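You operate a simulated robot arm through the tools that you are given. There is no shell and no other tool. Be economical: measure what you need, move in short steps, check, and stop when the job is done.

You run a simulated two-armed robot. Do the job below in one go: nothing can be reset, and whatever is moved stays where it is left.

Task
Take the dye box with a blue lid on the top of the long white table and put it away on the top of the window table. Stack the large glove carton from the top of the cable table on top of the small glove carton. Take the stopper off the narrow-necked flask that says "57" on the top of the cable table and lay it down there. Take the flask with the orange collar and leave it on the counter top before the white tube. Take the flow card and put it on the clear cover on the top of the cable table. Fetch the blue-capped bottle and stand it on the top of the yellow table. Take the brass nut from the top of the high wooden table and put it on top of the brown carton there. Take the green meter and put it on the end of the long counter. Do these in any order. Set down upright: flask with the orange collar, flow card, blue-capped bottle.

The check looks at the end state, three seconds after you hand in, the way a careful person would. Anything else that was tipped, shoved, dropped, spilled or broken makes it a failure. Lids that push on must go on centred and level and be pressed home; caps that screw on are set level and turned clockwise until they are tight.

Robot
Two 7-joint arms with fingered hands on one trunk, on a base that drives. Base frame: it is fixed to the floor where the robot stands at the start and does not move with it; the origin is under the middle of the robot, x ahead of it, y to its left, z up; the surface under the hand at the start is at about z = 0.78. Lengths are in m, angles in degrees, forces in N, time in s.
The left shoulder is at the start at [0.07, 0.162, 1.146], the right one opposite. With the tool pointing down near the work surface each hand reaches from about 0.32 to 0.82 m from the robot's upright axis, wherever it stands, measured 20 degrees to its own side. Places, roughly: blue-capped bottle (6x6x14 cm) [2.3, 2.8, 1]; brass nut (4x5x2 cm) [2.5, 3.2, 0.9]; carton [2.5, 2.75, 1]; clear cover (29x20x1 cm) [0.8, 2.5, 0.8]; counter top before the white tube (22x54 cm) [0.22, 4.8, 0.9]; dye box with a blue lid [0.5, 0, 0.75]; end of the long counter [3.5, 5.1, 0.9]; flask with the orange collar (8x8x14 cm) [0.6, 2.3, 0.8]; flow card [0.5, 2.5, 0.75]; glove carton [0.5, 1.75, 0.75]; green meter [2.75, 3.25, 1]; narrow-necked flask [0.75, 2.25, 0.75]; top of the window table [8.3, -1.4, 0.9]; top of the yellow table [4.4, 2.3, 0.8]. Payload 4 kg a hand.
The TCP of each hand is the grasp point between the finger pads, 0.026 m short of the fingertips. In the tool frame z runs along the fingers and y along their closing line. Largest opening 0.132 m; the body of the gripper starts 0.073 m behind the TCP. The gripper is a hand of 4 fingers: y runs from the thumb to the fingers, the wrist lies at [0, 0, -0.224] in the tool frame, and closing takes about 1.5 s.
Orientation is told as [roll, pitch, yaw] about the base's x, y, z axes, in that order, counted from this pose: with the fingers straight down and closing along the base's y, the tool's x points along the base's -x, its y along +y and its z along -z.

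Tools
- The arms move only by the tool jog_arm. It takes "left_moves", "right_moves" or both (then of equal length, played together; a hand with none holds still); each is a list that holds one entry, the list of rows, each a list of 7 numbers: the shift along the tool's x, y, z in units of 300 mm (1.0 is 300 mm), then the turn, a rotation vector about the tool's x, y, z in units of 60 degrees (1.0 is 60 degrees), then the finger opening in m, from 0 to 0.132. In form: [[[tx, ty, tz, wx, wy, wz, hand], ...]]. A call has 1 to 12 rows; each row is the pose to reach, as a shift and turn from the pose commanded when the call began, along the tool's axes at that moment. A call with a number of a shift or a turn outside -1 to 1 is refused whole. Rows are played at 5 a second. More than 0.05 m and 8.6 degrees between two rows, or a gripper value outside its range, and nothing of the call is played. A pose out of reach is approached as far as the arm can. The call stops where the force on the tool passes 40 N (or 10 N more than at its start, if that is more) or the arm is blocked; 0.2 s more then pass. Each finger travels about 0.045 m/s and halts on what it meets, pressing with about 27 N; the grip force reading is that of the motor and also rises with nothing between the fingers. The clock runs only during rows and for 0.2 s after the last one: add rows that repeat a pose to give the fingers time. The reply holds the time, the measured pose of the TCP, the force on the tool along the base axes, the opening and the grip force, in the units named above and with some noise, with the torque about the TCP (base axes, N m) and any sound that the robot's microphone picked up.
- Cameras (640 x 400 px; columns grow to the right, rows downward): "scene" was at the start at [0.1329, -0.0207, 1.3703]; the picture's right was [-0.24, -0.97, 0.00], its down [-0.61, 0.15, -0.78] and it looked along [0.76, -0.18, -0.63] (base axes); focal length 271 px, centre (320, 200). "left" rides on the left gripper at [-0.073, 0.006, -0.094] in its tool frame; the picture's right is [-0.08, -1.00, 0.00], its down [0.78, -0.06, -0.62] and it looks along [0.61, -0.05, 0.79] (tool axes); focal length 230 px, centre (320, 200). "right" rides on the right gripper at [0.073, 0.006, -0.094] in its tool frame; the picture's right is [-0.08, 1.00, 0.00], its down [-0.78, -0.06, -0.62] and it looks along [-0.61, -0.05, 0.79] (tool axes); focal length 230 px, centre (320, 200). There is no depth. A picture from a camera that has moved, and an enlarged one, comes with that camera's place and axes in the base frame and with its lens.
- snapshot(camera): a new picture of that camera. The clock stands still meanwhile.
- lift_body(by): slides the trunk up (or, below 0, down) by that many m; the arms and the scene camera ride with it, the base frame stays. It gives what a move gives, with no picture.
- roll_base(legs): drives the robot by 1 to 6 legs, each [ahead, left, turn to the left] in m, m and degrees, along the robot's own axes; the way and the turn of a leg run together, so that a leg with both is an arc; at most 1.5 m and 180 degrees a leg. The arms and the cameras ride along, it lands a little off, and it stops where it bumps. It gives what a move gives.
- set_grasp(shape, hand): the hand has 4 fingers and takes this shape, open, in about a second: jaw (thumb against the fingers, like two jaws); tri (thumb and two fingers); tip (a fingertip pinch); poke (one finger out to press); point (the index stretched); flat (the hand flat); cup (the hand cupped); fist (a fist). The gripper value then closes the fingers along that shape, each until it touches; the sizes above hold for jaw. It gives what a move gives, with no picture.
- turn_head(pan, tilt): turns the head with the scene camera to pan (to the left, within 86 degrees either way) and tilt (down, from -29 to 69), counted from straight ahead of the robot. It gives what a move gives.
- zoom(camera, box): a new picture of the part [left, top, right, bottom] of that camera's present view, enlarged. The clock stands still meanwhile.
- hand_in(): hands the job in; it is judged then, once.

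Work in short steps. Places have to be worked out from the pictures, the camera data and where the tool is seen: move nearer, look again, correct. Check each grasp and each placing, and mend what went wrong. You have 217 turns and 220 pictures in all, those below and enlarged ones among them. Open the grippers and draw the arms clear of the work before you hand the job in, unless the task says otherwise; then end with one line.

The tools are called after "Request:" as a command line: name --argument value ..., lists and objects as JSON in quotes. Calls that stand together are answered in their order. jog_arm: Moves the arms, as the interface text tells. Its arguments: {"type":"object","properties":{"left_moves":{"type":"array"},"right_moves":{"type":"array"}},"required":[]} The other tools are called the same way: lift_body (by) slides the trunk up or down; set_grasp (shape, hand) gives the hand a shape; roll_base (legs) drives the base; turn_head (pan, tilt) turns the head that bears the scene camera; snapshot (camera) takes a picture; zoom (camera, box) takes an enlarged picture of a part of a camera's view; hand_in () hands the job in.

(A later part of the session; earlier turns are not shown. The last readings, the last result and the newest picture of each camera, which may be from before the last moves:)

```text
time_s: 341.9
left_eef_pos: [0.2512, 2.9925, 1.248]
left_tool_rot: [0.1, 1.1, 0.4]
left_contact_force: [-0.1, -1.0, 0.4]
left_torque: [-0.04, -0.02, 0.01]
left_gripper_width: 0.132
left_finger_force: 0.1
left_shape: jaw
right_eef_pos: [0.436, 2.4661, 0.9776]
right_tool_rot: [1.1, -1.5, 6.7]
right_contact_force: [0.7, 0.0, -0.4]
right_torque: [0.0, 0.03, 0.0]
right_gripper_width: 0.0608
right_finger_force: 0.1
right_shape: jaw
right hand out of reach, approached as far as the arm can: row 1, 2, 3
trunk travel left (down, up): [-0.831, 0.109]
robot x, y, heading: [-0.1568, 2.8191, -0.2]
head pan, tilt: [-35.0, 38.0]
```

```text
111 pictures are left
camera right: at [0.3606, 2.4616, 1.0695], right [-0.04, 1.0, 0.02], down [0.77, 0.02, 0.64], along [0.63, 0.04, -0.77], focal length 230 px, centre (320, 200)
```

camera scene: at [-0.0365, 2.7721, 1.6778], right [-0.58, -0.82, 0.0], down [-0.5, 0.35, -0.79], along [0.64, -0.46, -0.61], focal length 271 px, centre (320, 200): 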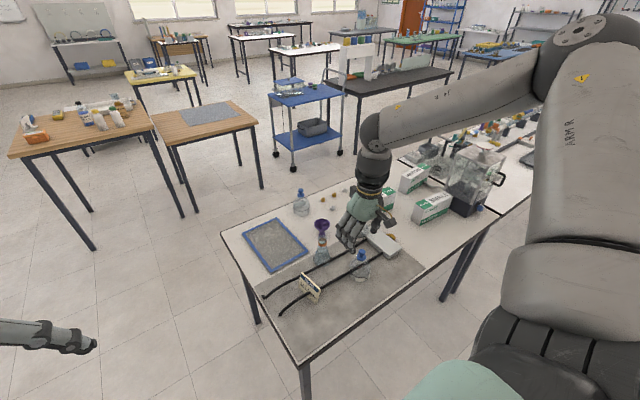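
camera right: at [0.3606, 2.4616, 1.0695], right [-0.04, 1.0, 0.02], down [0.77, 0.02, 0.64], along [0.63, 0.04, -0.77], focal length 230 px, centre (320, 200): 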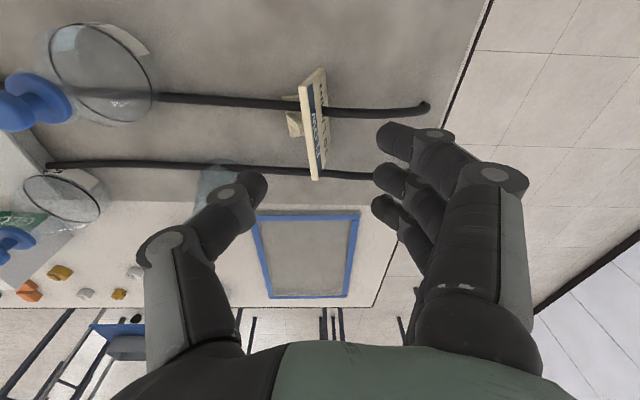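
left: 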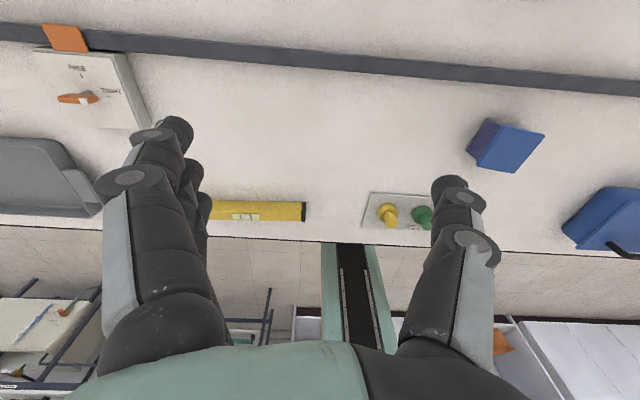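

Zoom in on the card in the hand camera for its exact line, then move the base ahead a bit.

Request:
roll_base --legs '[[0.08, 0, 0.3]]'

Request:
zoom --camera "right" --box '[250, 20, 410, 180]'

```text
time_s: 343.0
left_eef_pos: [0.3261, 2.9939, 1.2508]
left_tool_rot: [0.0, 0.8, 0.7]
left_contact_force: [-0.4, 0.3, -0.2]
left_torque: [-0.03, -0.04, 0.01]
left_gripper_width: 0.1318
left_finger_force: 0.2
left_shape: jaw
right_eef_pos: [0.5135, 2.4693, 0.9799]
right_tool_rot: [1.0, -1.8, 7.0]
right_contact_force: [-0.6, 0.7, -0.1]
right_torque: [0.01, -0.02, 0.0]
right_gripper_width: 0.0609
right_finger_force: 0.0
right_shape: jaw
trunk travel left (down, up): [-0.831, 0.109]
robot x, y, heading: [-0.078, 2.816, -0.1]
head pan, tilt: [-35.0, 38.0]
```

```text
2.50 times, centred on (330, 100) of right
camera zoom: at [0.4371, 2.4643, 1.072], right [-0.05, 1.0, 0.02], down [0.77, 0.02, 0.64], along [0.64, 0.04, -0.77], focal length 575 px, centre (295, 450)
```

zoom: 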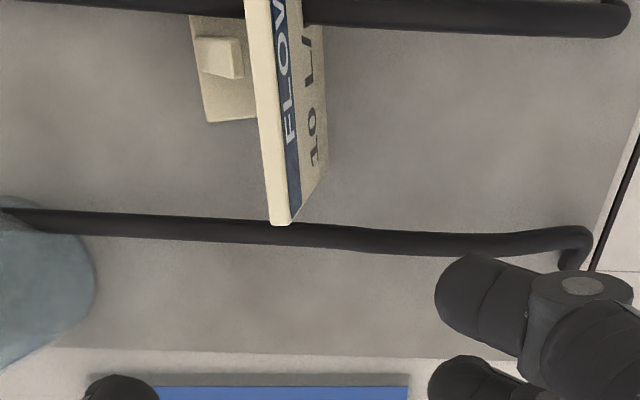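

Card line: 7°, centre (0.456,2.459). Align and lower by trunk to TCP≈0.85.

Request:
jog_arm --right_moves '[[[0.1, -0.006, 0, 0, 0, 0, 0.06], [0.195, -0.012, 0, 0, 0, 0, 0.06], [0.195, -0.012, 0, 0, 0, 0, 0.06]]]'

Request:
lift_body --by -0.09

Request:
snapshot --camera "right"

```text
time_s: 343.8
left_eef_pos: [0.3343, 2.9958, 1.247]
left_tool_rot: [0.2, 1.1, 0.7]
left_contact_force: [-0.5, 0.3, -0.4]
left_torque: [-0.05, 0.02, -0.02]
left_gripper_width: 0.1318
left_finger_force: 0.1
left_shape: jaw
right_eef_pos: [0.462, 2.4588, 0.9748]
right_tool_rot: [1.1, -1.4, 7.1]
right_contact_force: [0.0, -0.9, 0.1]
right_torque: [0.0, 0.02, -0.02]
right_gripper_width: 0.0609
right_finger_force: 0.2
right_shape: jaw
trunk travel left (down, up): [-0.831, 0.109]
robot x, y, heading: [-0.0768, 2.8151, 0.2]
head pan, tilt: [-35.0, 38.0]
```

```text
time_s: 345.0
left_eef_pos: [0.3317, 2.9934, 1.1572]
left_tool_rot: [0.1, 1.0, 0.8]
left_contact_force: [-0.9, 0.0, 0.6]
left_torque: [-0.01, -0.02, 0.01]
left_gripper_width: 0.1321
left_finger_force: 0.1
left_shape: jaw
right_eef_pos: [0.4604, 2.4586, 0.8858]
right_tool_rot: [0.9, -1.5, 6.9]
right_contact_force: [0.0, 0.3, 0.0]
right_torque: [-0.01, 0.0, 0.01]
right_gripper_width: 0.0606
right_finger_force: 0.1
right_shape: jaw
trunk travel left (down, up): [-0.741, 0.199]
robot x, y, heading: [-0.073, 2.8223, -0.2]
head pan, tilt: [-35.0, 38.0]
```

```text
109 pictures are left
camera right: at [0.3845, 2.4526, 0.9777], right [-0.05, 1.0, 0.02], down [0.77, 0.02, 0.64], along [0.63, 0.04, -0.77], focal length 230 px, centre (320, 200)
```

right: 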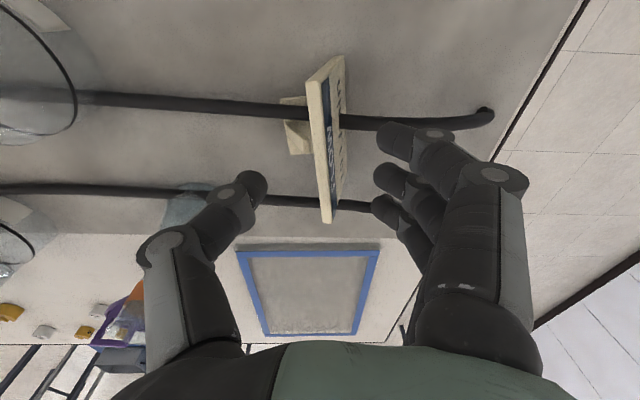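

Centered between the fingers. Lower 0.037 and close gently.

Request:
lift_body --by -0.037

Request:
jog_arm --right_moves '[[[0, 0, 0, 0, 0, 0, 0.05], [0, 0, 0, 0, 0, 0, 0.035], [0, 0, 0, 0, 0, 0, 0.02], [0, 0, 0, 0, 0, 0, 0.005], [0, 0, 0, 0, 0, 0, 0.0], [0, 0, 0, 0, 0, 0, 0.0], [0, 0, 0, 0, 0, 0, 0.0]]]'

Request:
snapshot --camera "right"

```text
time_s: 345.8
left_eef_pos: [0.3311, 2.9937, 1.1203]
left_tool_rot: [0.0, 1.0, 0.7]
left_contact_force: [0.2, 0.2, -0.4]
left_torque: [-0.02, 0.0, 0.0]
left_gripper_width: 0.132
left_finger_force: 0.0
left_shape: jaw
right_eef_pos: [0.4597, 2.4588, 0.8483]
right_tool_rot: [0.9, -1.5, 7.0]
right_contact_force: [0.7, -0.1, -0.4]
right_torque: [0.02, -0.04, -0.02]
right_gripper_width: 0.0607
right_finger_force: 0.0
right_shape: jaw
trunk travel left (down, up): [-0.704, 0.236]
robot x, y, heading: [-0.0764, 2.8187, 0.2]
head pan, tilt: [-35.0, 38.0]
```

```text
time_s: 347.4
left_eef_pos: [0.3316, 2.9956, 1.1221]
left_tool_rot: [0.1, 1.0, 0.6]
left_contact_force: [-0.2, -0.9, -0.9]
left_torque: [0.0, 0.0, 0.0]
left_gripper_width: 0.132
left_finger_force: 0.0
left_shape: jaw
right_eef_pos: [0.4585, 2.4578, 0.8482]
right_tool_rot: [1.1, -1.6, 7.0]
right_contact_force: [-0.2, 0.7, 3.7]
right_torque: [0.08, 0.04, 0.02]
right_gripper_width: 0.0047
right_finger_force: 26.3
right_shape: jaw
trunk travel left (down, up): [-0.704, 0.236]
robot x, y, heading: [-0.0803, 2.8168, -0.1]
head pan, tilt: [-35.0, 38.0]
```

```text
108 pictures are left
camera right: at [0.3842, 2.4528, 0.9411], right [-0.05, 1.0, 0.02], down [0.77, 0.02, 0.64], along [0.64, 0.04, -0.77], focal length 230 px, centre (320, 200)
```

right: 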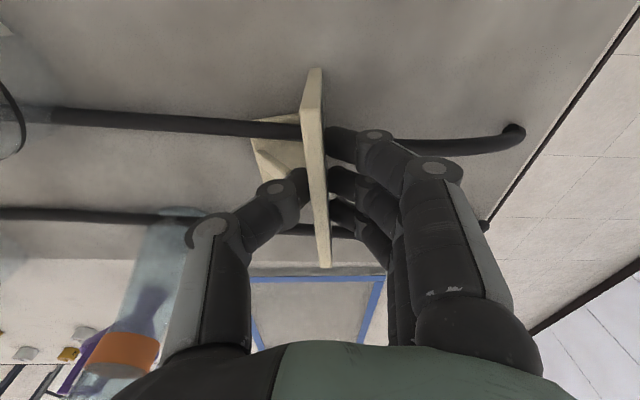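

Card gripped. Lift with the trunk and check.

Request:
lift_body --by 0.2

Request:
snapshot --camera "right"

Request:
snapshot --camera "scene"

```text
time_s: 349.6
left_eef_pos: [0.331, 2.994, 1.3209]
left_tool_rot: [0.0, 1.0, 0.7]
left_contact_force: [-1.2, -0.1, -1.6]
left_torque: [-0.06, -0.02, 0.02]
left_gripper_width: 0.132
left_finger_force: 0.2
left_shape: jaw
right_eef_pos: [0.4613, 2.4586, 1.0485]
right_tool_rot: [1.0, -1.6, 7.0]
right_contact_force: [0.8, 0.9, 0.6]
right_torque: [0.0, 0.0, -0.01]
right_gripper_width: 0.005
right_finger_force: 26.8
right_shape: jaw
trunk travel left (down, up): [-0.904, 0.036]
robot x, y, heading: [-0.0748, 2.8199, 0.2]
head pan, tilt: [-35.0, 38.0]
```

```text
107 pictures are left
camera right: at [0.3844, 2.4525, 1.1406], right [-0.05, 1.0, 0.02], down [0.77, 0.02, 0.64], along [0.63, 0.04, -0.77], focal length 230 px, centre (320, 200)
```

right: 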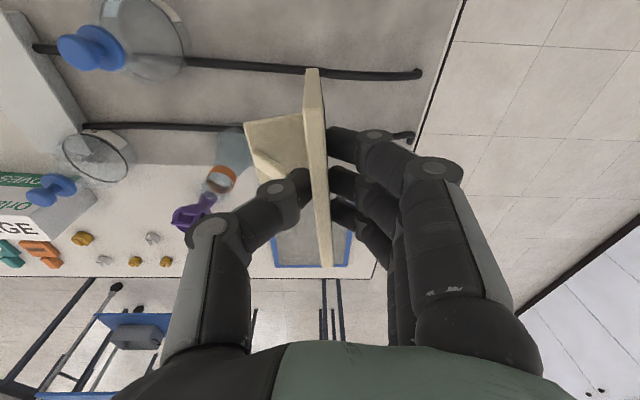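

```text
106 pictures are left
camera scene: at [0.0433, 2.7693, 1.6506], right [-0.57, -0.82, 0.0], down [-0.5, 0.35, -0.79], along [0.65, -0.45, -0.62], focal length 271 px, centre (320, 200)
```

scene: 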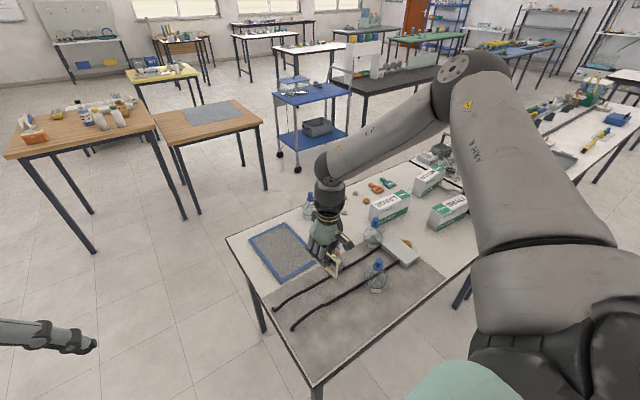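

Card held upright. Drive around to the north side: robot to (1.10,3.0) heading -90 puts the card over the cover.

Request:
roll_base --legs '[[-0.15, 0, 0], [0, 0.5, 0], [1.32, 0, 0], [0, 0, -90], [0.2, 0, 0]]'

Request:
turn_head --pan -20 --tilt 50

Request:
snapshot --camera "scene"

Request:
snapshot --camera "right"

```text
time_s: 364.7
left_eef_pos: [1.2626, 2.7173, 1.3227]
left_tool_rot: [0.2, 0.8, -89.3]
left_contact_force: [-0.2, 0.3, 0.4]
left_torque: [-0.03, 0.01, 0.02]
left_gripper_width: 0.1319
left_finger_force: 0.0
left_shape: jaw
right_eef_pos: [0.7273, 2.5877, 1.0507]
right_tool_rot: [1.0, -1.7, -82.8]
right_contact_force: [-0.5, 1.1, -1.1]
right_torque: [-0.02, 0.01, -0.02]
right_gripper_width: 0.0045
right_finger_force: 26.9
right_shape: jaw
trunk travel left (down, up): [-0.904, 0.036]
robot x, y, heading: [1.083, 3.119, -89.9]
head pan, tilt: [-35.0, 38.0]
```

```text
time_s: 365.5
left_eef_pos: [1.263, 2.7121, 1.3208]
left_tool_rot: [0.1, 1.0, -89.3]
left_contact_force: [0.3, 0.1, 0.2]
left_torque: [0.01, 0.0, 0.01]
left_gripper_width: 0.1319
left_finger_force: 0.1
left_shape: jaw
right_eef_pos: [0.7262, 2.5823, 1.0486]
right_tool_rot: [1.0, -1.6, -82.8]
right_contact_force: [-0.3, -0.4, 0.4]
right_torque: [0.04, 0.03, 0.0]
right_gripper_width: 0.0048
right_finger_force: 26.6
right_shape: jaw
trunk travel left (down, up): [-0.904, 0.036]
robot x, y, heading: [1.0848, 3.1227, -90.1]
head pan, tilt: [-20.0, 50.0]
```

```text
105 pictures are left
camera scene: at [1.0598, 2.9971, 1.6335], right [-0.94, 0.34, 0.0], down [0.26, 0.72, -0.64], along [-0.22, -0.6, -0.77], focal length 271 px, centre (320, 200)
```

scene: 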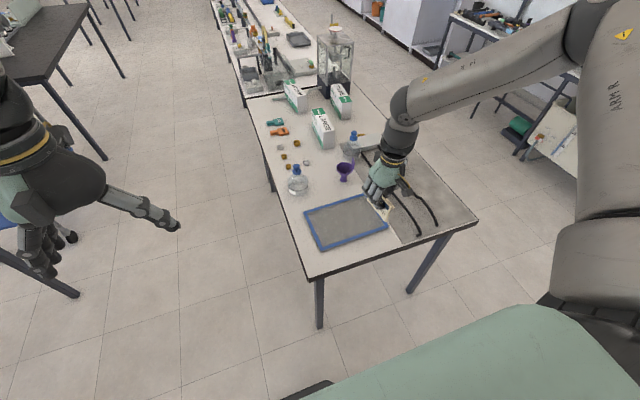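

```text
104 pictures are left
camera right: at [0.7209, 2.6572, 1.1405], right [1.0, 0.05, 0.02], down [0.02, -0.77, 0.64], along [0.04, -0.63, -0.77], focal length 230 px, centre (320, 200)
```

right: 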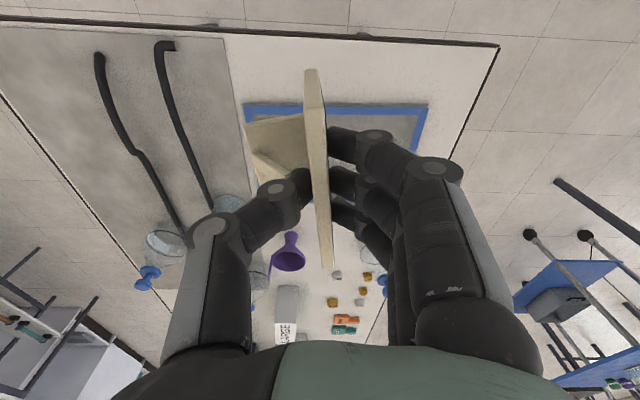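

Cover spans x 0.62-0.89, y 2.365-2.553. Move ahead 0.12.

Request:
roll_base --legs '[[0.12, 0.01, 0]]'

Request:
lift_body --by -0.15

Request:
snapshot --camera "right"

Request:
zoom --camera "scene" --box '[280, 120, 440, 240]'

```text
time_s: 366.7
left_eef_pos: [1.2736, 2.5973, 1.3222]
left_tool_rot: [0.1, 0.8, -89.3]
left_contact_force: [-0.2, 0.1, 0.5]
left_torque: [-0.02, 0.01, -0.01]
left_gripper_width: 0.1321
left_finger_force: 0.1
left_shape: jaw
right_eef_pos: [0.7364, 2.4664, 1.0508]
right_tool_rot: [1.0, -1.6, -82.9]
right_contact_force: [-1.2, 0.3, -0.1]
right_torque: [-0.02, 0.02, 0.02]
right_gripper_width: 0.0046
right_finger_force: 26.8
right_shape: jaw
trunk travel left (down, up): [-0.904, 0.036]
robot x, y, heading: [1.0981, 2.9984, -89.9]
head pan, tilt: [-20.0, 50.0]
```

```text
time_s: 368.5
left_eef_pos: [1.2734, 2.5937, 1.1717]
left_tool_rot: [0.1, 1.1, -89.3]
left_contact_force: [0.3, -0.7, -0.2]
left_torque: [0.01, 0.01, 0.0]
left_gripper_width: 0.1321
left_finger_force: 0.0
left_shape: jaw
right_eef_pos: [0.7372, 2.4643, 0.8988]
right_tool_rot: [1.1, -1.4, -82.9]
right_contact_force: [0.0, 0.0, 0.7]
right_torque: [0.02, 0.01, 0.04]
right_gripper_width: 0.0045
right_finger_force: 26.8
right_shape: jaw
trunk travel left (down, up): [-0.754, 0.186]
robot x, y, heading: [1.099, 3.0013, -90.0]
head pan, tilt: [-20.0, 50.0]
```

```text
103 pictures are left
camera right: at [0.7309, 2.5392, 0.9909], right [1.0, 0.05, 0.02], down [0.02, -0.77, 0.64], along [0.05, -0.63, -0.77], focal length 230 px, centre (320, 200)
```

right: 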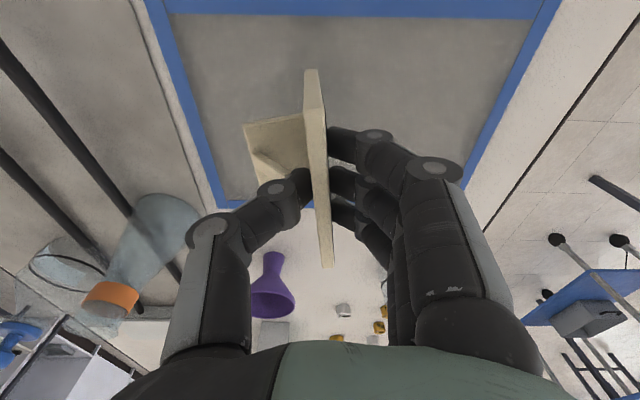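

```text
3.33 times, centred on (360, 180) of scene
camera zoom: at [1.0699, 2.8795, 1.4836], right [-0.94, 0.34, 0.0], down [0.26, 0.72, -0.64], along [-0.22, -0.6, -0.77], focal length 902 px, centre (187, 267)
```

zoom: 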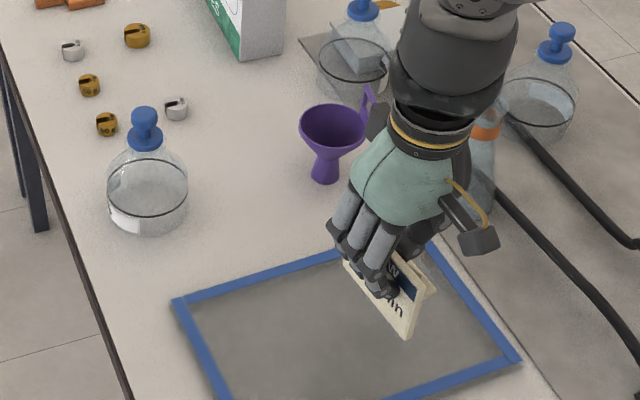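

Lower 0.03 then creep to contact.

Request:
lift_body --by -0.034

Request:
lift_body --by -0.004

Request:
lift_body --by -0.003

```text
time_s: 369.2
left_eef_pos: [1.273, 2.5938, 1.1364]
left_tool_rot: [0.1, 1.0, -89.3]
left_contact_force: [0.4, -0.3, -0.4]
left_torque: [0.01, -0.02, 0.01]
left_gripper_width: 0.1317
left_finger_force: 0.1
left_shape: jaw
right_eef_pos: [0.7365, 2.465, 0.8641]
right_tool_rot: [1.1, -1.5, -82.9]
right_contact_force: [-0.3, -0.1, -0.5]
right_torque: [-0.02, -0.01, -0.03]
right_gripper_width: 0.0047
right_finger_force: 26.7
right_shape: jaw
trunk travel left (down, up): [-0.72, 0.22]
robot x, y, heading: [1.0947, 3.0013, -89.9]
head pan, tilt: [-20.0, 50.0]
```

```text
time_s: 369.8
left_eef_pos: [1.2726, 2.5939, 1.1331]
left_tool_rot: [0.0, 1.0, -89.3]
left_contact_force: [-0.7, -1.3, -0.2]
left_torque: [-0.01, 0.0, -0.01]
left_gripper_width: 0.132
left_finger_force: 0.1
left_shape: jaw
right_eef_pos: [0.7377, 2.4643, 0.861]
right_tool_rot: [1.1, -1.6, -82.9]
right_contact_force: [0.2, -0.4, -0.7]
right_torque: [0.0, 0.02, 0.03]
right_gripper_width: 0.0045
right_finger_force: 26.9
right_shape: jaw
trunk travel left (down, up): [-0.716, 0.224]
robot x, y, heading: [1.0958, 3.003, -89.7]
head pan, tilt: [-20.0, 50.0]
```

```text
time_s: 370.3
left_eef_pos: [1.273, 2.5939, 1.1296]
left_tool_rot: [0.0, 0.9, -89.3]
left_contact_force: [0.3, 0.6, -0.1]
left_torque: [0.0, -0.04, -0.01]
left_gripper_width: 0.1319
left_finger_force: 0.0
left_shape: jaw
right_eef_pos: [0.7364, 2.4645, 0.8596]
right_tool_rot: [0.9, -1.6, -83.0]
right_contact_force: [0.4, 1.7, 7.4]
right_torque: [0.02, -0.03, 0.02]
right_gripper_width: 0.0052
right_finger_force: 27.4
right_shape: jaw
trunk travel left (down, up): [-0.713, 0.227]
robot x, y, heading: [1.0979, 3.0056, -90.1]
head pan, tilt: [-20.0, 50.0]
```

Contact at 7 N. Open slowly and raise.

Request:
jog_arm --right_moves '[[[0, 0, 0, 0, 0, 0, 0.012], [0, 0, 0, 0, 0, 0, 0.022], [0, 0, 0, 0, 0, 0, 0.035], [0, 0, 0, 0, 0, 0, 0.05], [0, 0, 0, 0, 0, 0, 0.06], [0, 0, 0, 0, 0, 0, 0.06]]]'

Request:
lift_body --by 0.2

Request:
snapshot --camera "right"

Request:
zoom --camera "scene" --box '[260, 120, 440, 260]'

```text
time_s: 371.7
left_eef_pos: [1.2726, 2.5931, 1.1296]
left_tool_rot: [0.1, 1.1, -89.4]
left_contact_force: [-0.5, 0.1, 0.8]
left_torque: [0.02, 0.01, -0.02]
left_gripper_width: 0.1318
left_finger_force: 0.0
left_shape: jaw
right_eef_pos: [0.7366, 2.4648, 0.8566]
right_tool_rot: [1.0, -1.5, -82.9]
right_contact_force: [-0.5, 0.6, 1.0]
right_torque: [0.0, -0.05, 0.01]
right_gripper_width: 0.0593
right_finger_force: 0.1
right_shape: jaw
trunk travel left (down, up): [-0.713, 0.227]
robot x, y, heading: [1.098, 3.0012, -89.8]
head pan, tilt: [-20.0, 50.0]
```

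```text
time_s: 373.9
left_eef_pos: [1.2718, 2.5953, 1.3299]
left_tool_rot: [0.2, 1.1, -89.3]
left_contact_force: [0.2, 0.3, -0.3]
left_torque: [-0.02, -0.01, 0.0]
left_gripper_width: 0.1318
left_finger_force: 0.0
left_shape: jaw
right_eef_pos: [0.7365, 2.4641, 1.0572]
right_tool_rot: [1.1, -1.4, -82.9]
right_contact_force: [0.4, 0.4, 0.6]
right_torque: [0.01, 0.03, 0.02]
right_gripper_width: 0.0593
right_finger_force: 0.0
right_shape: jaw
trunk travel left (down, up): [-0.913, 0.027]
robot x, y, heading: [1.0985, 2.9995, -89.9]
head pan, tilt: [-20.0, 50.0]
```

```text
101 pictures are left
camera right: at [0.7309, 2.5388, 1.1496], right [1.0, 0.05, 0.02], down [0.02, -0.77, 0.64], along [0.05, -0.63, -0.77], focal length 230 px, centre (320, 200)
```

right: 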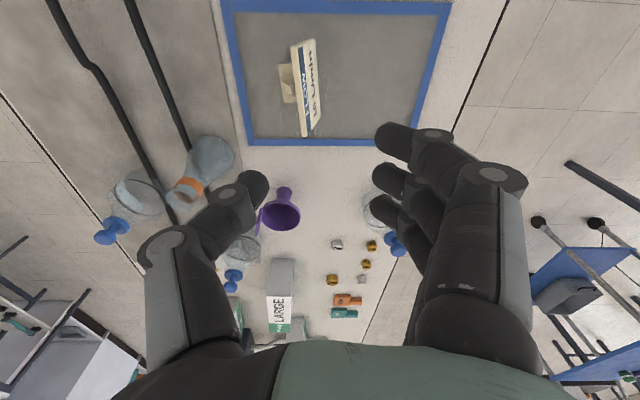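

```text
2.86 times, centred on (350, 190) of scene
camera zoom: at [1.0699, 2.8788, 1.6424], right [-0.94, 0.34, 0.0], down [0.26, 0.72, -0.64], along [-0.22, -0.6, -0.77], focal length 774 px, centre (234, 229)
```

zoom: 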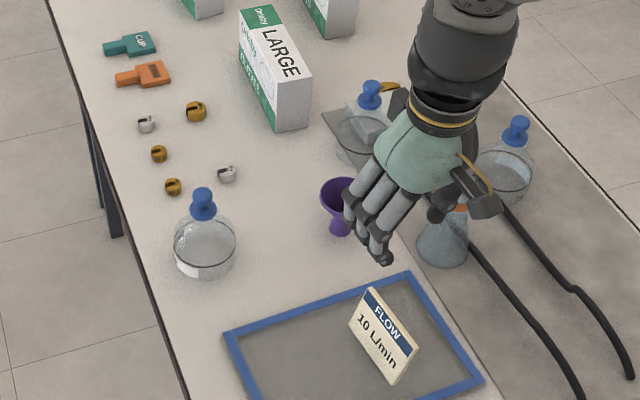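

Flow card stands on the cover. Next the orange-collared flask: go back to the west side.

Request:
roll_base --legs '[[-0.3, 0, 0], [0, 0, 90], [-0.7, 0, 0], [-0.63, 0, 0], [0, -0.6, 0]]'

Request:
turn_head --pan -40 --tilt 42

Request:
snapshot --camera "scene"

Request:
zoom --camera "scene" --box '[280, 140, 440, 260]'

```text
time_s: 389.3
left_eef_pos: [0.1797, 2.8682, 1.3298]
left_tool_rot: [0.0, 1.0, 1.5]
left_contact_force: [-0.1, 0.1, -0.2]
left_torque: [-0.04, 0.03, -0.01]
left_gripper_width: 0.1319
left_finger_force: 0.0
left_shape: jaw
right_eef_pos: [0.3172, 2.334, 1.0578]
right_tool_rot: [1.0, -1.5, 7.9]
right_contact_force: [-0.5, 0.1, 0.5]
right_torque: [-0.01, 0.0, -0.03]
right_gripper_width: 0.0591
right_finger_force: 0.1
right_shape: jaw
trunk travel left (down, up): [-0.913, 0.027]
robot x, y, heading: [-0.2261, 2.6838, 0.9]
head pan, tilt: [-20.0, 50.0]
```

```text
time_s: 390.1
left_eef_pos: [0.1814, 2.8663, 1.3293]
left_tool_rot: [0.1, 1.0, 1.5]
left_contact_force: [-1.3, -0.7, -0.3]
left_torque: [0.0, 0.0, -0.03]
left_gripper_width: 0.1322
left_finger_force: 0.0
left_shape: jaw
right_eef_pos: [0.3173, 2.3313, 1.0565]
right_tool_rot: [1.0, -1.5, 7.9]
right_contact_force: [-0.2, -0.5, 0.4]
right_torque: [0.01, 0.03, 0.01]
right_gripper_width: 0.0593
right_finger_force: 0.1
right_shape: jaw
trunk travel left (down, up): [-0.913, 0.027]
robot x, y, heading: [-0.2288, 2.6836, 0.9]
head pan, tilt: [-40.0, 42.0]
```

```text
99 pictures are left
camera scene: at [-0.11, 2.6319, 1.6537], right [-0.63, -0.78, 0.0], down [-0.52, 0.42, -0.74], along [0.58, -0.47, -0.67], focal length 271 px, centre (320, 200)
```

scene: 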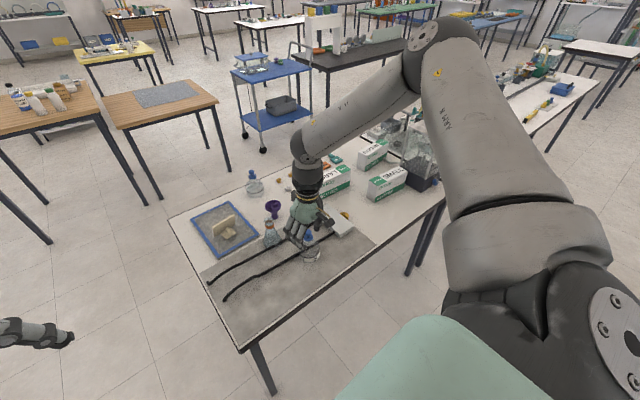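

```text
3.33 times, centred on (360, 200) of scene
camera zoom: at [-0.11, 2.6319, 1.6537], right [-0.63, -0.78, 0.0], down [-0.52, 0.42, -0.74], along [0.58, -0.47, -0.67], focal length 902 px, centre (187, 200)
```

zoom: 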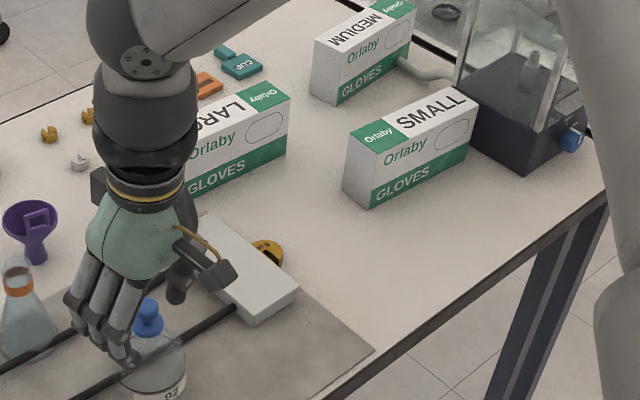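

Move the base ahead 0.2 and look with the hand camera.

Request:
roll_base --legs '[[0.19, 0, -0.9]]'

Request:
snapshot --camera "right"

Request:
zoom --camera "scene" --box '[240, 170, 400, 290]'

```text
time_s: 391.7
left_eef_pos: [0.369, 2.8612, 1.3316]
left_tool_rot: [0.2, 0.8, 0.6]
left_contact_force: [-0.3, 0.3, 0.0]
left_torque: [0.01, -0.01, 0.01]
left_gripper_width: 0.1321
left_finger_force: 0.1
left_shape: jaw
right_eef_pos: [0.4982, 2.3244, 1.0593]
right_tool_rot: [1.0, -1.7, 7.0]
right_contact_force: [-0.4, 0.0, 0.4]
right_torque: [-0.02, -0.03, -0.01]
right_gripper_width: 0.0594
right_finger_force: 0.2
right_shape: jaw
trunk travel left (down, up): [-0.913, 0.027]
robot x, y, heading: [-0.0365, 2.6872, 0.0]
head pan, tilt: [-40.0, 42.0]
```

```text
97 pictures are left
camera right: at [0.4218, 2.3191, 1.1515], right [-0.04, 1.0, 0.02], down [0.77, 0.02, 0.64], along [0.64, 0.04, -0.77], focal length 230 px, centre (320, 200)
```

right: 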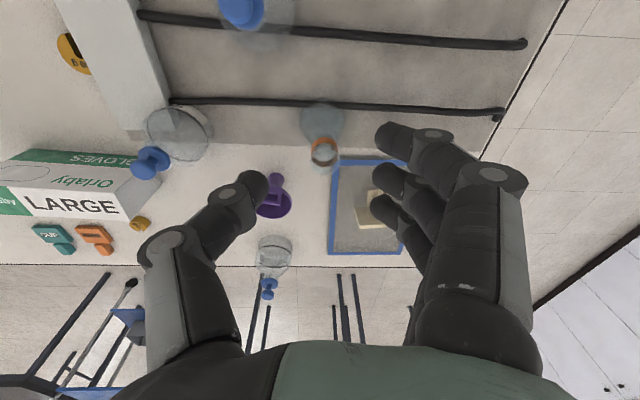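

```text
3.33 times, centred on (320, 230) of scene
camera zoom: at [0.0727, 2.6321, 1.6542], right [-0.64, -0.77, 0.0], down [-0.51, 0.43, -0.74], along [0.57, -0.48, -0.67], focal length 902 px, centre (320, 100)
```

zoom: 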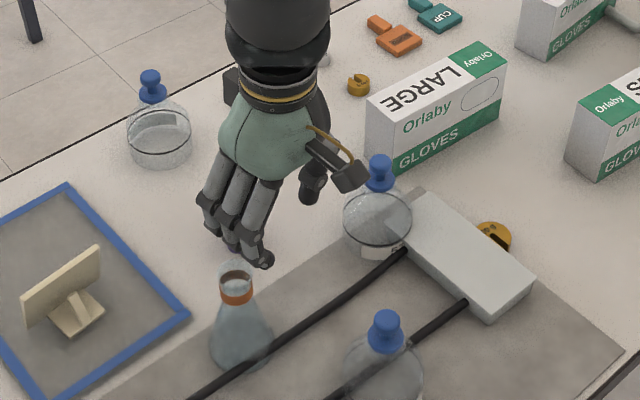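

Flask centre ≈(0.548,2.336), mouth z≈0.92. Lower trunk a bit and align, opening 0.075, yaw 0.

Request:
lift_body --by -0.07

Request:
jog_arm --right_moves '[[[-0.08, 0.01, 0, 0, 0, 0.06, 0.07], [-0.17, 0.019, 0, 0, 0, 0.117, 0.08], [-0.17, 0.019, 0, 0, 0, 0.117, 0.08]]]'

Request:
snapshot --camera "right"

```text
time_s: 392.8
left_eef_pos: [0.372, 2.8616, 1.2607]
left_tool_rot: [0.1, 0.9, 0.6]
left_contact_force: [-0.2, 0.3, 0.4]
left_torque: [0.0, 0.0, 0.0]
left_gripper_width: 0.1319
left_finger_force: 0.1
left_shape: jaw
right_eef_pos: [0.5017, 2.3246, 0.9875]
right_tool_rot: [1.1, -1.4, 6.9]
right_contact_force: [-0.5, 0.5, -0.3]
right_torque: [-0.02, 0.04, -0.02]
right_gripper_width: 0.0594
right_finger_force: 0.0
right_shape: jaw
trunk travel left (down, up): [-0.843, 0.097]
robot x, y, heading: [-0.034, 2.6859, -0.0]
head pan, tilt: [-40.0, 42.0]
```

```text
time_s: 393.6
left_eef_pos: [0.3733, 2.8601, 1.26]
left_tool_rot: [0.1, 0.9, 0.5]
left_contact_force: [0.2, -0.1, 0.5]
left_torque: [-0.01, -0.01, 0.01]
left_gripper_width: 0.1317
left_finger_force: 0.1
left_shape: jaw
right_eef_pos: [0.551, 2.3366, 0.989]
right_tool_rot: [1.3, -1.4, 0.0]
right_contact_force: [0.0, 0.5, 0.5]
right_torque: [0.03, 0.0, -0.04]
right_gripper_width: 0.0796
right_finger_force: 0.1
right_shape: jaw
trunk travel left (down, up): [-0.843, 0.097]
robot x, y, heading: [-0.0349, 2.6881, -0.1]
head pan, tilt: [-40.0, 42.0]
```

```text
95 pictures are left
camera right: at [0.4751, 2.3396, 1.0813], right [0.08, 1.0, 0.02], down [0.77, -0.08, 0.63], along [0.63, -0.03, -0.77], focal length 230 px, centre (320, 200)
```

right: 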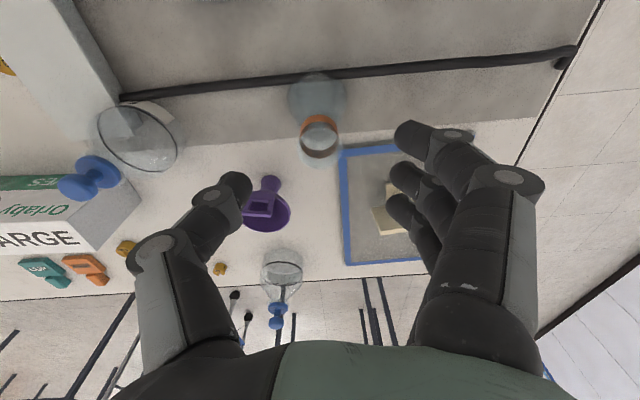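

Aligned. Lower 0.104 and close on the neck.

Request:
lift_body --by -0.104

Request:
jog_arm --right_moves '[[[0, 0, 0, 0, 0, 0, 0.065], [0, 0, 0, 0, 0, 0, 0.05], [0, 0, 0, 0, 0, 0, 0.035], [0, 0, 0, 0, 0, 0, 0.02], [0, 0, 0, 0, 0, 0, 0.01], [0, 0, 0, 0, 0, 0, 0.01], [0, 0, 0, 0, 0, 0, 0.01]]]'

Request:
snapshot --camera "right"

```text
time_s: 394.9
left_eef_pos: [0.3736, 2.8599, 1.1571]
left_tool_rot: [0.1, 1.0, 0.6]
left_contact_force: [-1.1, -0.8, -0.3]
left_torque: [-0.01, 0.01, 0.0]
left_gripper_width: 0.132
left_finger_force: 0.1
left_shape: jaw
right_eef_pos: [0.5499, 2.3377, 0.8835]
right_tool_rot: [1.3, -1.2, -0.1]
right_contact_force: [-0.2, 0.9, 0.1]
right_torque: [-0.01, -0.01, 0.0]
right_gripper_width: 0.0794
right_finger_force: 0.1
right_shape: jaw
trunk travel left (down, up): [-0.739, 0.201]
robot x, y, heading: [-0.0348, 2.6873, -0.1]
head pan, tilt: [-40.0, 42.0]
```

```text
time_s: 396.6
left_eef_pos: [0.3725, 2.8608, 1.1569]
left_tool_rot: [0.1, 1.0, 0.5]
left_contact_force: [0.9, 0.8, 0.6]
left_torque: [0.02, 0.0, 0.01]
left_gripper_width: 0.132
left_finger_force: 0.1
left_shape: jaw
right_eef_pos: [0.5521, 2.3363, 0.8853]
right_tool_rot: [1.2, -1.4, -0.1]
right_contact_force: [0.1, -0.6, 0.9]
right_torque: [0.04, -0.03, -0.01]
right_gripper_width: 0.0157
right_finger_force: 26.8
right_shape: jaw
trunk travel left (down, up): [-0.739, 0.201]
robot x, y, heading: [-0.0352, 2.6869, -0.0]
head pan, tilt: [-40.0, 42.0]
```

```text
94 pictures are left
camera right: at [0.4757, 2.3401, 0.9774], right [0.08, 1.0, 0.02], down [0.77, -0.08, 0.63], along [0.63, -0.03, -0.77], focal length 230 px, centre (320, 200)
```

right: 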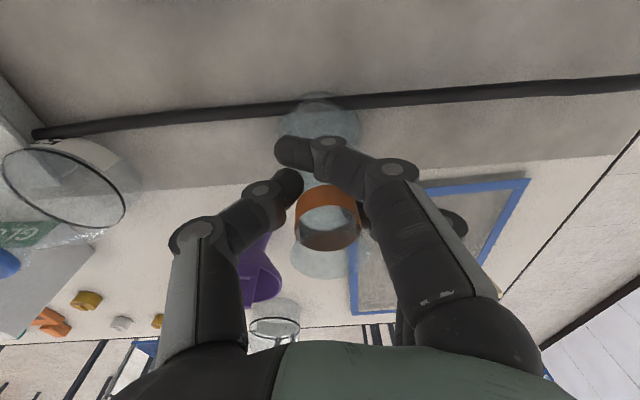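

Lift and check.

Request:
lift_body --by 0.19

Request:
snapshot --camera "right"

Request:
zoom --camera "scene" --box '[220, 130, 420, 290]'

```text
time_s: 398.6
left_eef_pos: [0.3728, 2.8622, 1.3457]
left_tool_rot: [0.1, 1.1, 0.6]
left_contact_force: [-0.3, 0.8, 0.2]
left_torque: [0.0, 0.0, 0.02]
left_gripper_width: 0.132
left_finger_force: 0.2
left_shape: jaw
right_eef_pos: [0.5514, 2.337, 1.0746]
right_tool_rot: [1.2, -1.3, -0.1]
right_contact_force: [0.4, -0.1, 0.1]
right_torque: [0.04, 0.0, 0.01]
right_gripper_width: 0.0157
right_finger_force: 27.1
right_shape: jaw
trunk travel left (down, up): [-0.929, 0.011]
robot x, y, heading: [-0.036, 2.6851, 0.0]
head pan, tilt: [-40.0, 42.0]
```

```text
93 pictures are left
camera right: at [0.476, 2.3399, 1.1669], right [0.08, 1.0, 0.02], down [0.77, -0.08, 0.63], along [0.63, -0.03, -0.77], focal length 230 px, centre (320, 200)
```

right: 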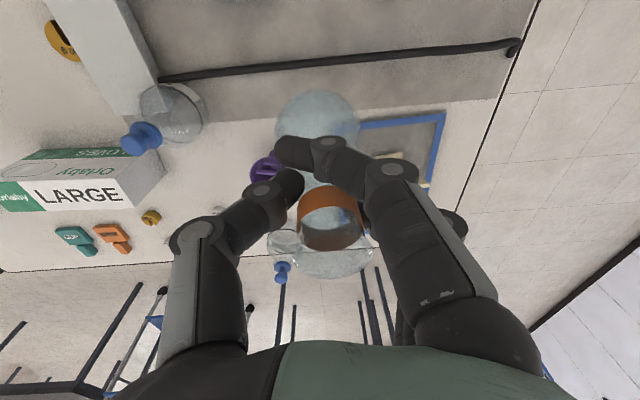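

```text
2.50 times, centred on (320, 210) of scene
camera zoom: at [0.0786, 2.632, 1.6697], right [-0.64, -0.77, 0.0], down [-0.51, 0.43, -0.74], along [0.57, -0.48, -0.67], focal length 677 px, centre (320, 175)
```

zoom: 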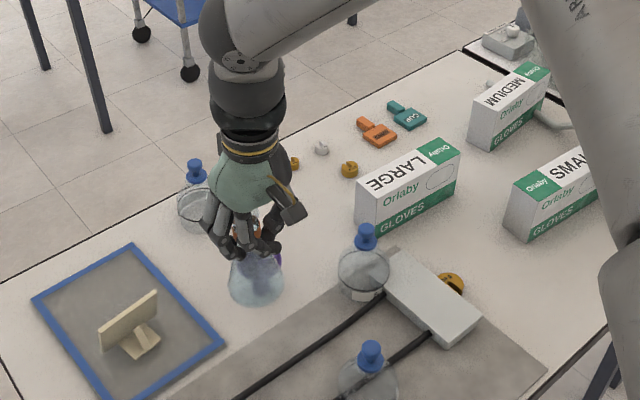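

Flask held upright. Read the middle flask's label while it's in view.

Request:
zoom --camera "scene" --box '[320, 225, 360, 255]'

```text
13.33 times, centred on (340, 240) of scene
camera zoom: at [0.0786, 2.632, 1.6697], right [-0.64, -0.77, 0.0], down [-0.51, 0.43, -0.74], along [0.57, -0.48, -0.67], focal length 3610 px, centre (53, -333)
```

zoom: 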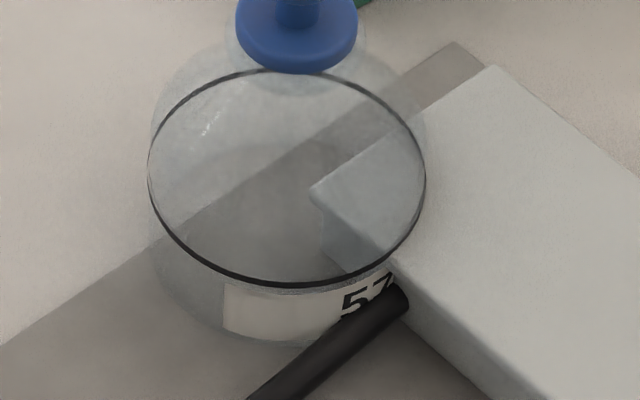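

"57" is the middle flask. Now carry the orange-collar flask to the north counter and look.

Request:
roll_base --legs '[[-0.2, 0, 0], [0, 1.15, 0], [0, 0, 90]]'

Request:
turn_head --pan -15 --tilt 32

Request:
snapshot --camera "scene"

```text
time_s: 409.6
left_eef_pos: [-0.4021, 4.2539, 1.3457]
left_tool_rot: [0.2, 1.0, 90.8]
left_contact_force: [-0.4, 0.1, -0.1]
left_torque: [-0.01, -0.02, 0.01]
left_gripper_width: 0.1317
left_finger_force: 0.1
left_shape: jaw
right_eef_pos: [0.1222, 4.4326, 1.075]
right_tool_rot: [1.2, -1.3, 90.1]
right_contact_force: [1.0, 1.4, -1.3]
right_torque: [-0.03, 0.02, 0.01]
right_gripper_width: 0.0154
right_finger_force: 26.5
right_shape: jaw
trunk travel left (down, up): [-0.929, 0.011]
robot x, y, heading: [-0.2267, 3.8453, 89.9]
head pan, tilt: [-40.0, 42.0]
```

```text
time_s: 410.5
left_eef_pos: [-0.403, 4.2528, 1.3463]
left_tool_rot: [0.2, 1.0, 90.6]
left_contact_force: [0.5, 0.6, -0.4]
left_torque: [-0.02, -0.01, -0.01]
left_gripper_width: 0.132
left_finger_force: 0.1
left_shape: jaw
right_eef_pos: [0.1213, 4.4319, 1.0755]
right_tool_rot: [1.2, -1.3, 90.1]
right_contact_force: [-0.8, -0.2, -0.5]
right_torque: [0.03, 0.0, 0.02]
right_gripper_width: 0.0152
right_finger_force: 26.7
right_shape: jaw
trunk travel left (down, up): [-0.929, 0.011]
robot x, y, heading: [-0.2278, 3.8451, 90.2]
head pan, tilt: [-15.0, 32.0]
```

```text
90 pictures are left
camera scene: at [-0.2046, 3.9811, 1.6849], right [0.97, -0.26, 0.0], down [-0.14, -0.51, -0.85], along [0.22, 0.82, -0.53], focal length 271 px, centre (320, 200)
```

scene: 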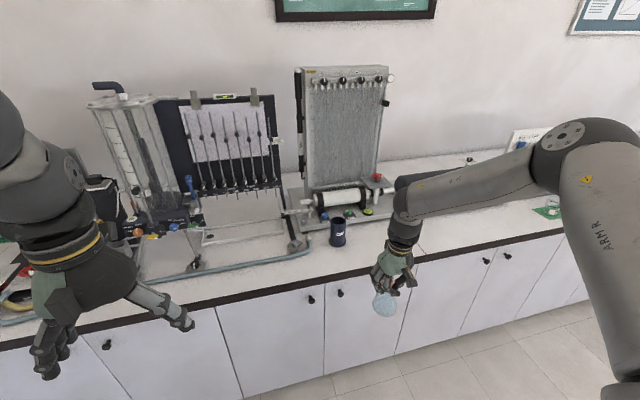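

Zoom at the target area in front of the white tube.

Request:
zoom --camera "scene" --box '[270, 150, 450, 290]'

```text
2.86 times, centred on (360, 220) of scene
camera zoom: at [-0.2046, 3.9811, 1.6849], right [0.97, -0.26, 0.0], down [-0.14, -0.51, -0.85], along [0.22, 0.82, -0.53], focal length 774 px, centre (206, 143)
```

zoom: 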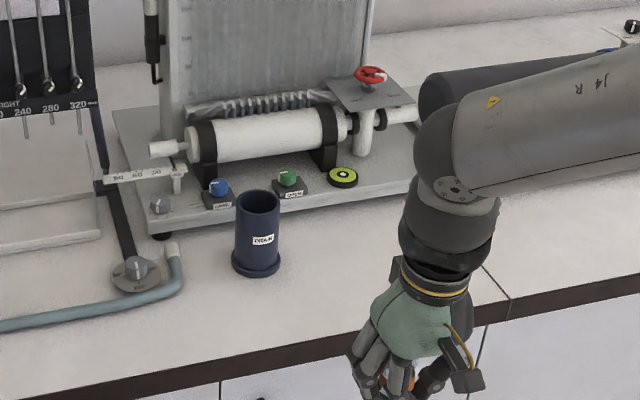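

Free spot right of the mug: target (0.24,4.79). Drive right 0.12 and ahead 0.355.

Request:
roll_base --legs '[[0, -0.12, 0], [0.35, 0, 0]]'

Request:
snapshot --camera "right"

Request:
snapshot --camera "scene"

```text
time_s: 413.6
left_eef_pos: [-0.2848, 4.6016, 1.3466]
left_tool_rot: [0.1, 0.8, 90.7]
left_contact_force: [0.8, -0.7, -0.8]
left_torque: [0.02, 0.02, 0.04]
left_gripper_width: 0.1318
left_finger_force: 0.0
left_shape: jaw
right_eef_pos: [0.2385, 4.7804, 1.0767]
right_tool_rot: [1.1, -1.3, 90.1]
right_contact_force: [1.0, -0.5, -0.8]
right_torque: [0.02, 0.01, 0.01]
right_gripper_width: 0.0158
right_finger_force: 27.4
right_shape: jaw
trunk travel left (down, up): [-0.929, 0.011]
robot x, y, heading: [-0.1091, 4.1911, 90.0]
head pan, tilt: [-15.0, 32.0]
```

```text
88 pictures are left
camera right: at [0.235, 4.7059, 1.1684], right [-1.0, 0.08, 0.02], down [0.07, 0.77, 0.63], along [0.03, 0.63, -0.77], focal length 230 px, centre (320, 200)
```

right: 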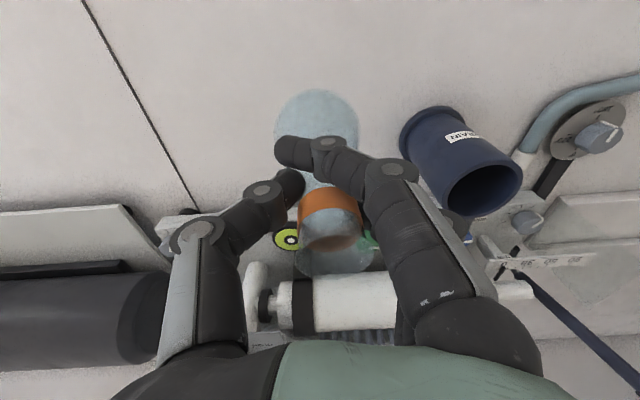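

```text
87 pictures are left
camera scene: at [-0.0864, 4.3293, 1.6853], right [0.97, -0.26, 0.0], down [-0.14, -0.51, -0.85], along [0.22, 0.82, -0.53], focal length 271 px, centre (320, 200)
```

scene: 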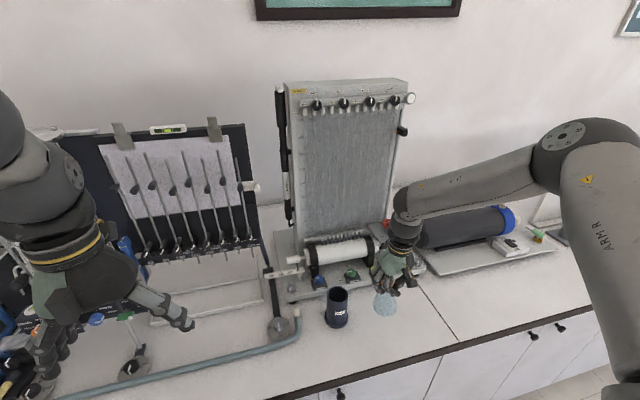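

In position before the white tube. Lower 0.06 then creep.

Request:
lift_body --by -0.062

Request:
lift_body --by -0.006

Request:
lift_body --by -0.005

```text
time_s: 414.6
left_eef_pos: [-0.285, 4.6055, 1.2832]
left_tool_rot: [0.1, 1.0, 90.7]
left_contact_force: [-0.1, 0.2, -0.4]
left_torque: [0.02, 0.03, 0.01]
left_gripper_width: 0.1319
left_finger_force: 0.1
left_shape: jaw
right_eef_pos: [0.2397, 4.7832, 1.012]
right_tool_rot: [1.1, -1.3, 90.1]
right_contact_force: [-0.7, -0.7, -0.9]
right_torque: [0.03, -0.01, 0.0]
right_gripper_width: 0.0153
right_finger_force: 26.9
right_shape: jaw
trunk travel left (down, up): [-0.867, 0.073]
robot x, y, heading: [-0.1127, 4.1997, 90.1]
head pan, tilt: [-15.0, 32.0]
```

```text
time_s: 415.2
left_eef_pos: [-0.284, 4.6042, 1.2766]
left_tool_rot: [0.1, 1.0, 90.7]
left_contact_force: [0.7, 0.0, 0.3]
left_torque: [-0.01, 0.07, 0.0]
left_gripper_width: 0.1322
left_finger_force: 0.1
left_shape: jaw
right_eef_pos: [0.2394, 4.7832, 1.0063]
right_tool_rot: [1.2, -1.3, 90.1]
right_contact_force: [-0.5, -0.1, -0.2]
right_torque: [-0.02, -0.04, -0.01]
right_gripper_width: 0.0153
right_finger_force: 26.9
right_shape: jaw
trunk travel left (down, up): [-0.861, 0.079]
robot x, y, heading: [-0.1085, 4.1979, 90.2]
head pan, tilt: [-15.0, 32.0]
```

```text
time_s: 415.7
left_eef_pos: [-0.2845, 4.6033, 1.2737]
left_tool_rot: [0.1, 0.9, 90.7]
left_contact_force: [1.2, 0.8, 0.2]
left_torque: [-0.02, -0.01, -0.04]
left_gripper_width: 0.1321
left_finger_force: 0.1
left_shape: jaw
right_eef_pos: [0.2401, 4.7831, 1.0047]
right_tool_rot: [1.2, -1.6, 90.1]
right_contact_force: [2.3, -1.7, 14.3]
right_torque: [0.18, 0.2, -0.03]
right_gripper_width: 0.0163
right_finger_force: 27.3
right_shape: jaw
trunk travel left (down, up): [-0.856, 0.084]
robot x, y, heading: [-0.11, 4.1946, 90.0]
head pan, tilt: [-15.0, 32.0]
```

Contact at 14 N. Relieve 2 mm, open slowly, raise and check.

Request:
lift_body --by 0.002

Request:
jog_arm --right_moves '[[[0, 0, 0, 0, 0, 0, 0.025], [0, 0, 0, 0, 0, 0, 0.035], [0, 0, 0, 0, 0, 0, 0.05], [0, 0, 0, 0, 0, 0, 0.065], [0, 0, 0, 0, 0, 0, 0.08], [0, 0, 0, 0, 0, 0, 0.08], [0, 0, 0, 0, 0, 0, 0.08]]]'

Request:
lift_body --by 0.08

Request:
snapshot --camera "right"

```text
time_s: 416.2
left_eef_pos: [-0.2836, 4.6035, 1.2756]
left_tool_rot: [0.1, 0.9, 90.7]
left_contact_force: [0.0, -1.0, -0.2]
left_torque: [0.03, 0.02, -0.01]
left_gripper_width: 0.1321
left_finger_force: 0.1
left_shape: jaw
right_eef_pos: [0.2399, 4.7834, 1.0049]
right_tool_rot: [1.2, -1.3, 90.1]
right_contact_force: [1.2, -0.3, 9.2]
right_torque: [0.16, 0.16, -0.04]
right_gripper_width: 0.0159
right_finger_force: 26.8
right_shape: jaw
trunk travel left (down, up): [-0.858, 0.082]
robot x, y, heading: [-0.106, 4.1985, 90.5]
head pan, tilt: [-15.0, 32.0]
```

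```text
time_s: 417.8
left_eef_pos: [-0.2838, 4.6048, 1.2748]
left_tool_rot: [0.1, 1.0, 90.7]
left_contact_force: [-0.2, 0.4, 0.1]
left_torque: [0.0, 0.0, 0.01]
left_gripper_width: 0.1316
left_finger_force: 0.0
left_shape: jaw
right_eef_pos: [0.24, 4.7834, 1.0021]
right_tool_rot: [1.2, -1.3, 90.1]
right_contact_force: [-0.3, -0.2, 0.0]
right_torque: [-0.02, 0.01, -0.03]
right_gripper_width: 0.0793
right_finger_force: 0.0
right_shape: jaw
trunk travel left (down, up): [-0.858, 0.082]
robot x, y, heading: [-0.1071, 4.1942, 90.2]
head pan, tilt: [-15.0, 32.0]
```

```text
time_s: 419.0
left_eef_pos: [-0.2841, 4.6061, 1.3542]
left_tool_rot: [0.1, 1.0, 90.7]
left_contact_force: [-0.7, 0.0, 0.3]
left_torque: [0.03, -0.02, 0.03]
left_gripper_width: 0.1317
left_finger_force: 0.0
left_shape: jaw
right_eef_pos: [0.2395, 4.7842, 1.0836]
right_tool_rot: [1.1, -1.3, 90.0]
right_contact_force: [0.0, -0.3, 0.5]
right_torque: [0.0, 0.01, 0.0]
right_gripper_width: 0.0792
right_finger_force: 0.0
right_shape: jaw
trunk travel left (down, up): [-0.938, 0.002]
robot x, y, heading: [-0.109, 4.1947, 90.0]
head pan, tilt: [-15.0, 32.0]
```

```text
86 pictures are left
camera right: at [0.2355, 4.7083, 1.176], right [-1.0, 0.08, 0.02], down [0.07, 0.77, 0.63], along [0.03, 0.63, -0.77], focal length 230 px, centre (320, 200)
```

right: 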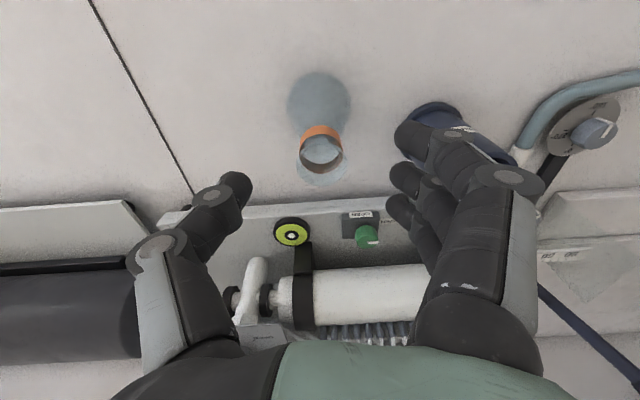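

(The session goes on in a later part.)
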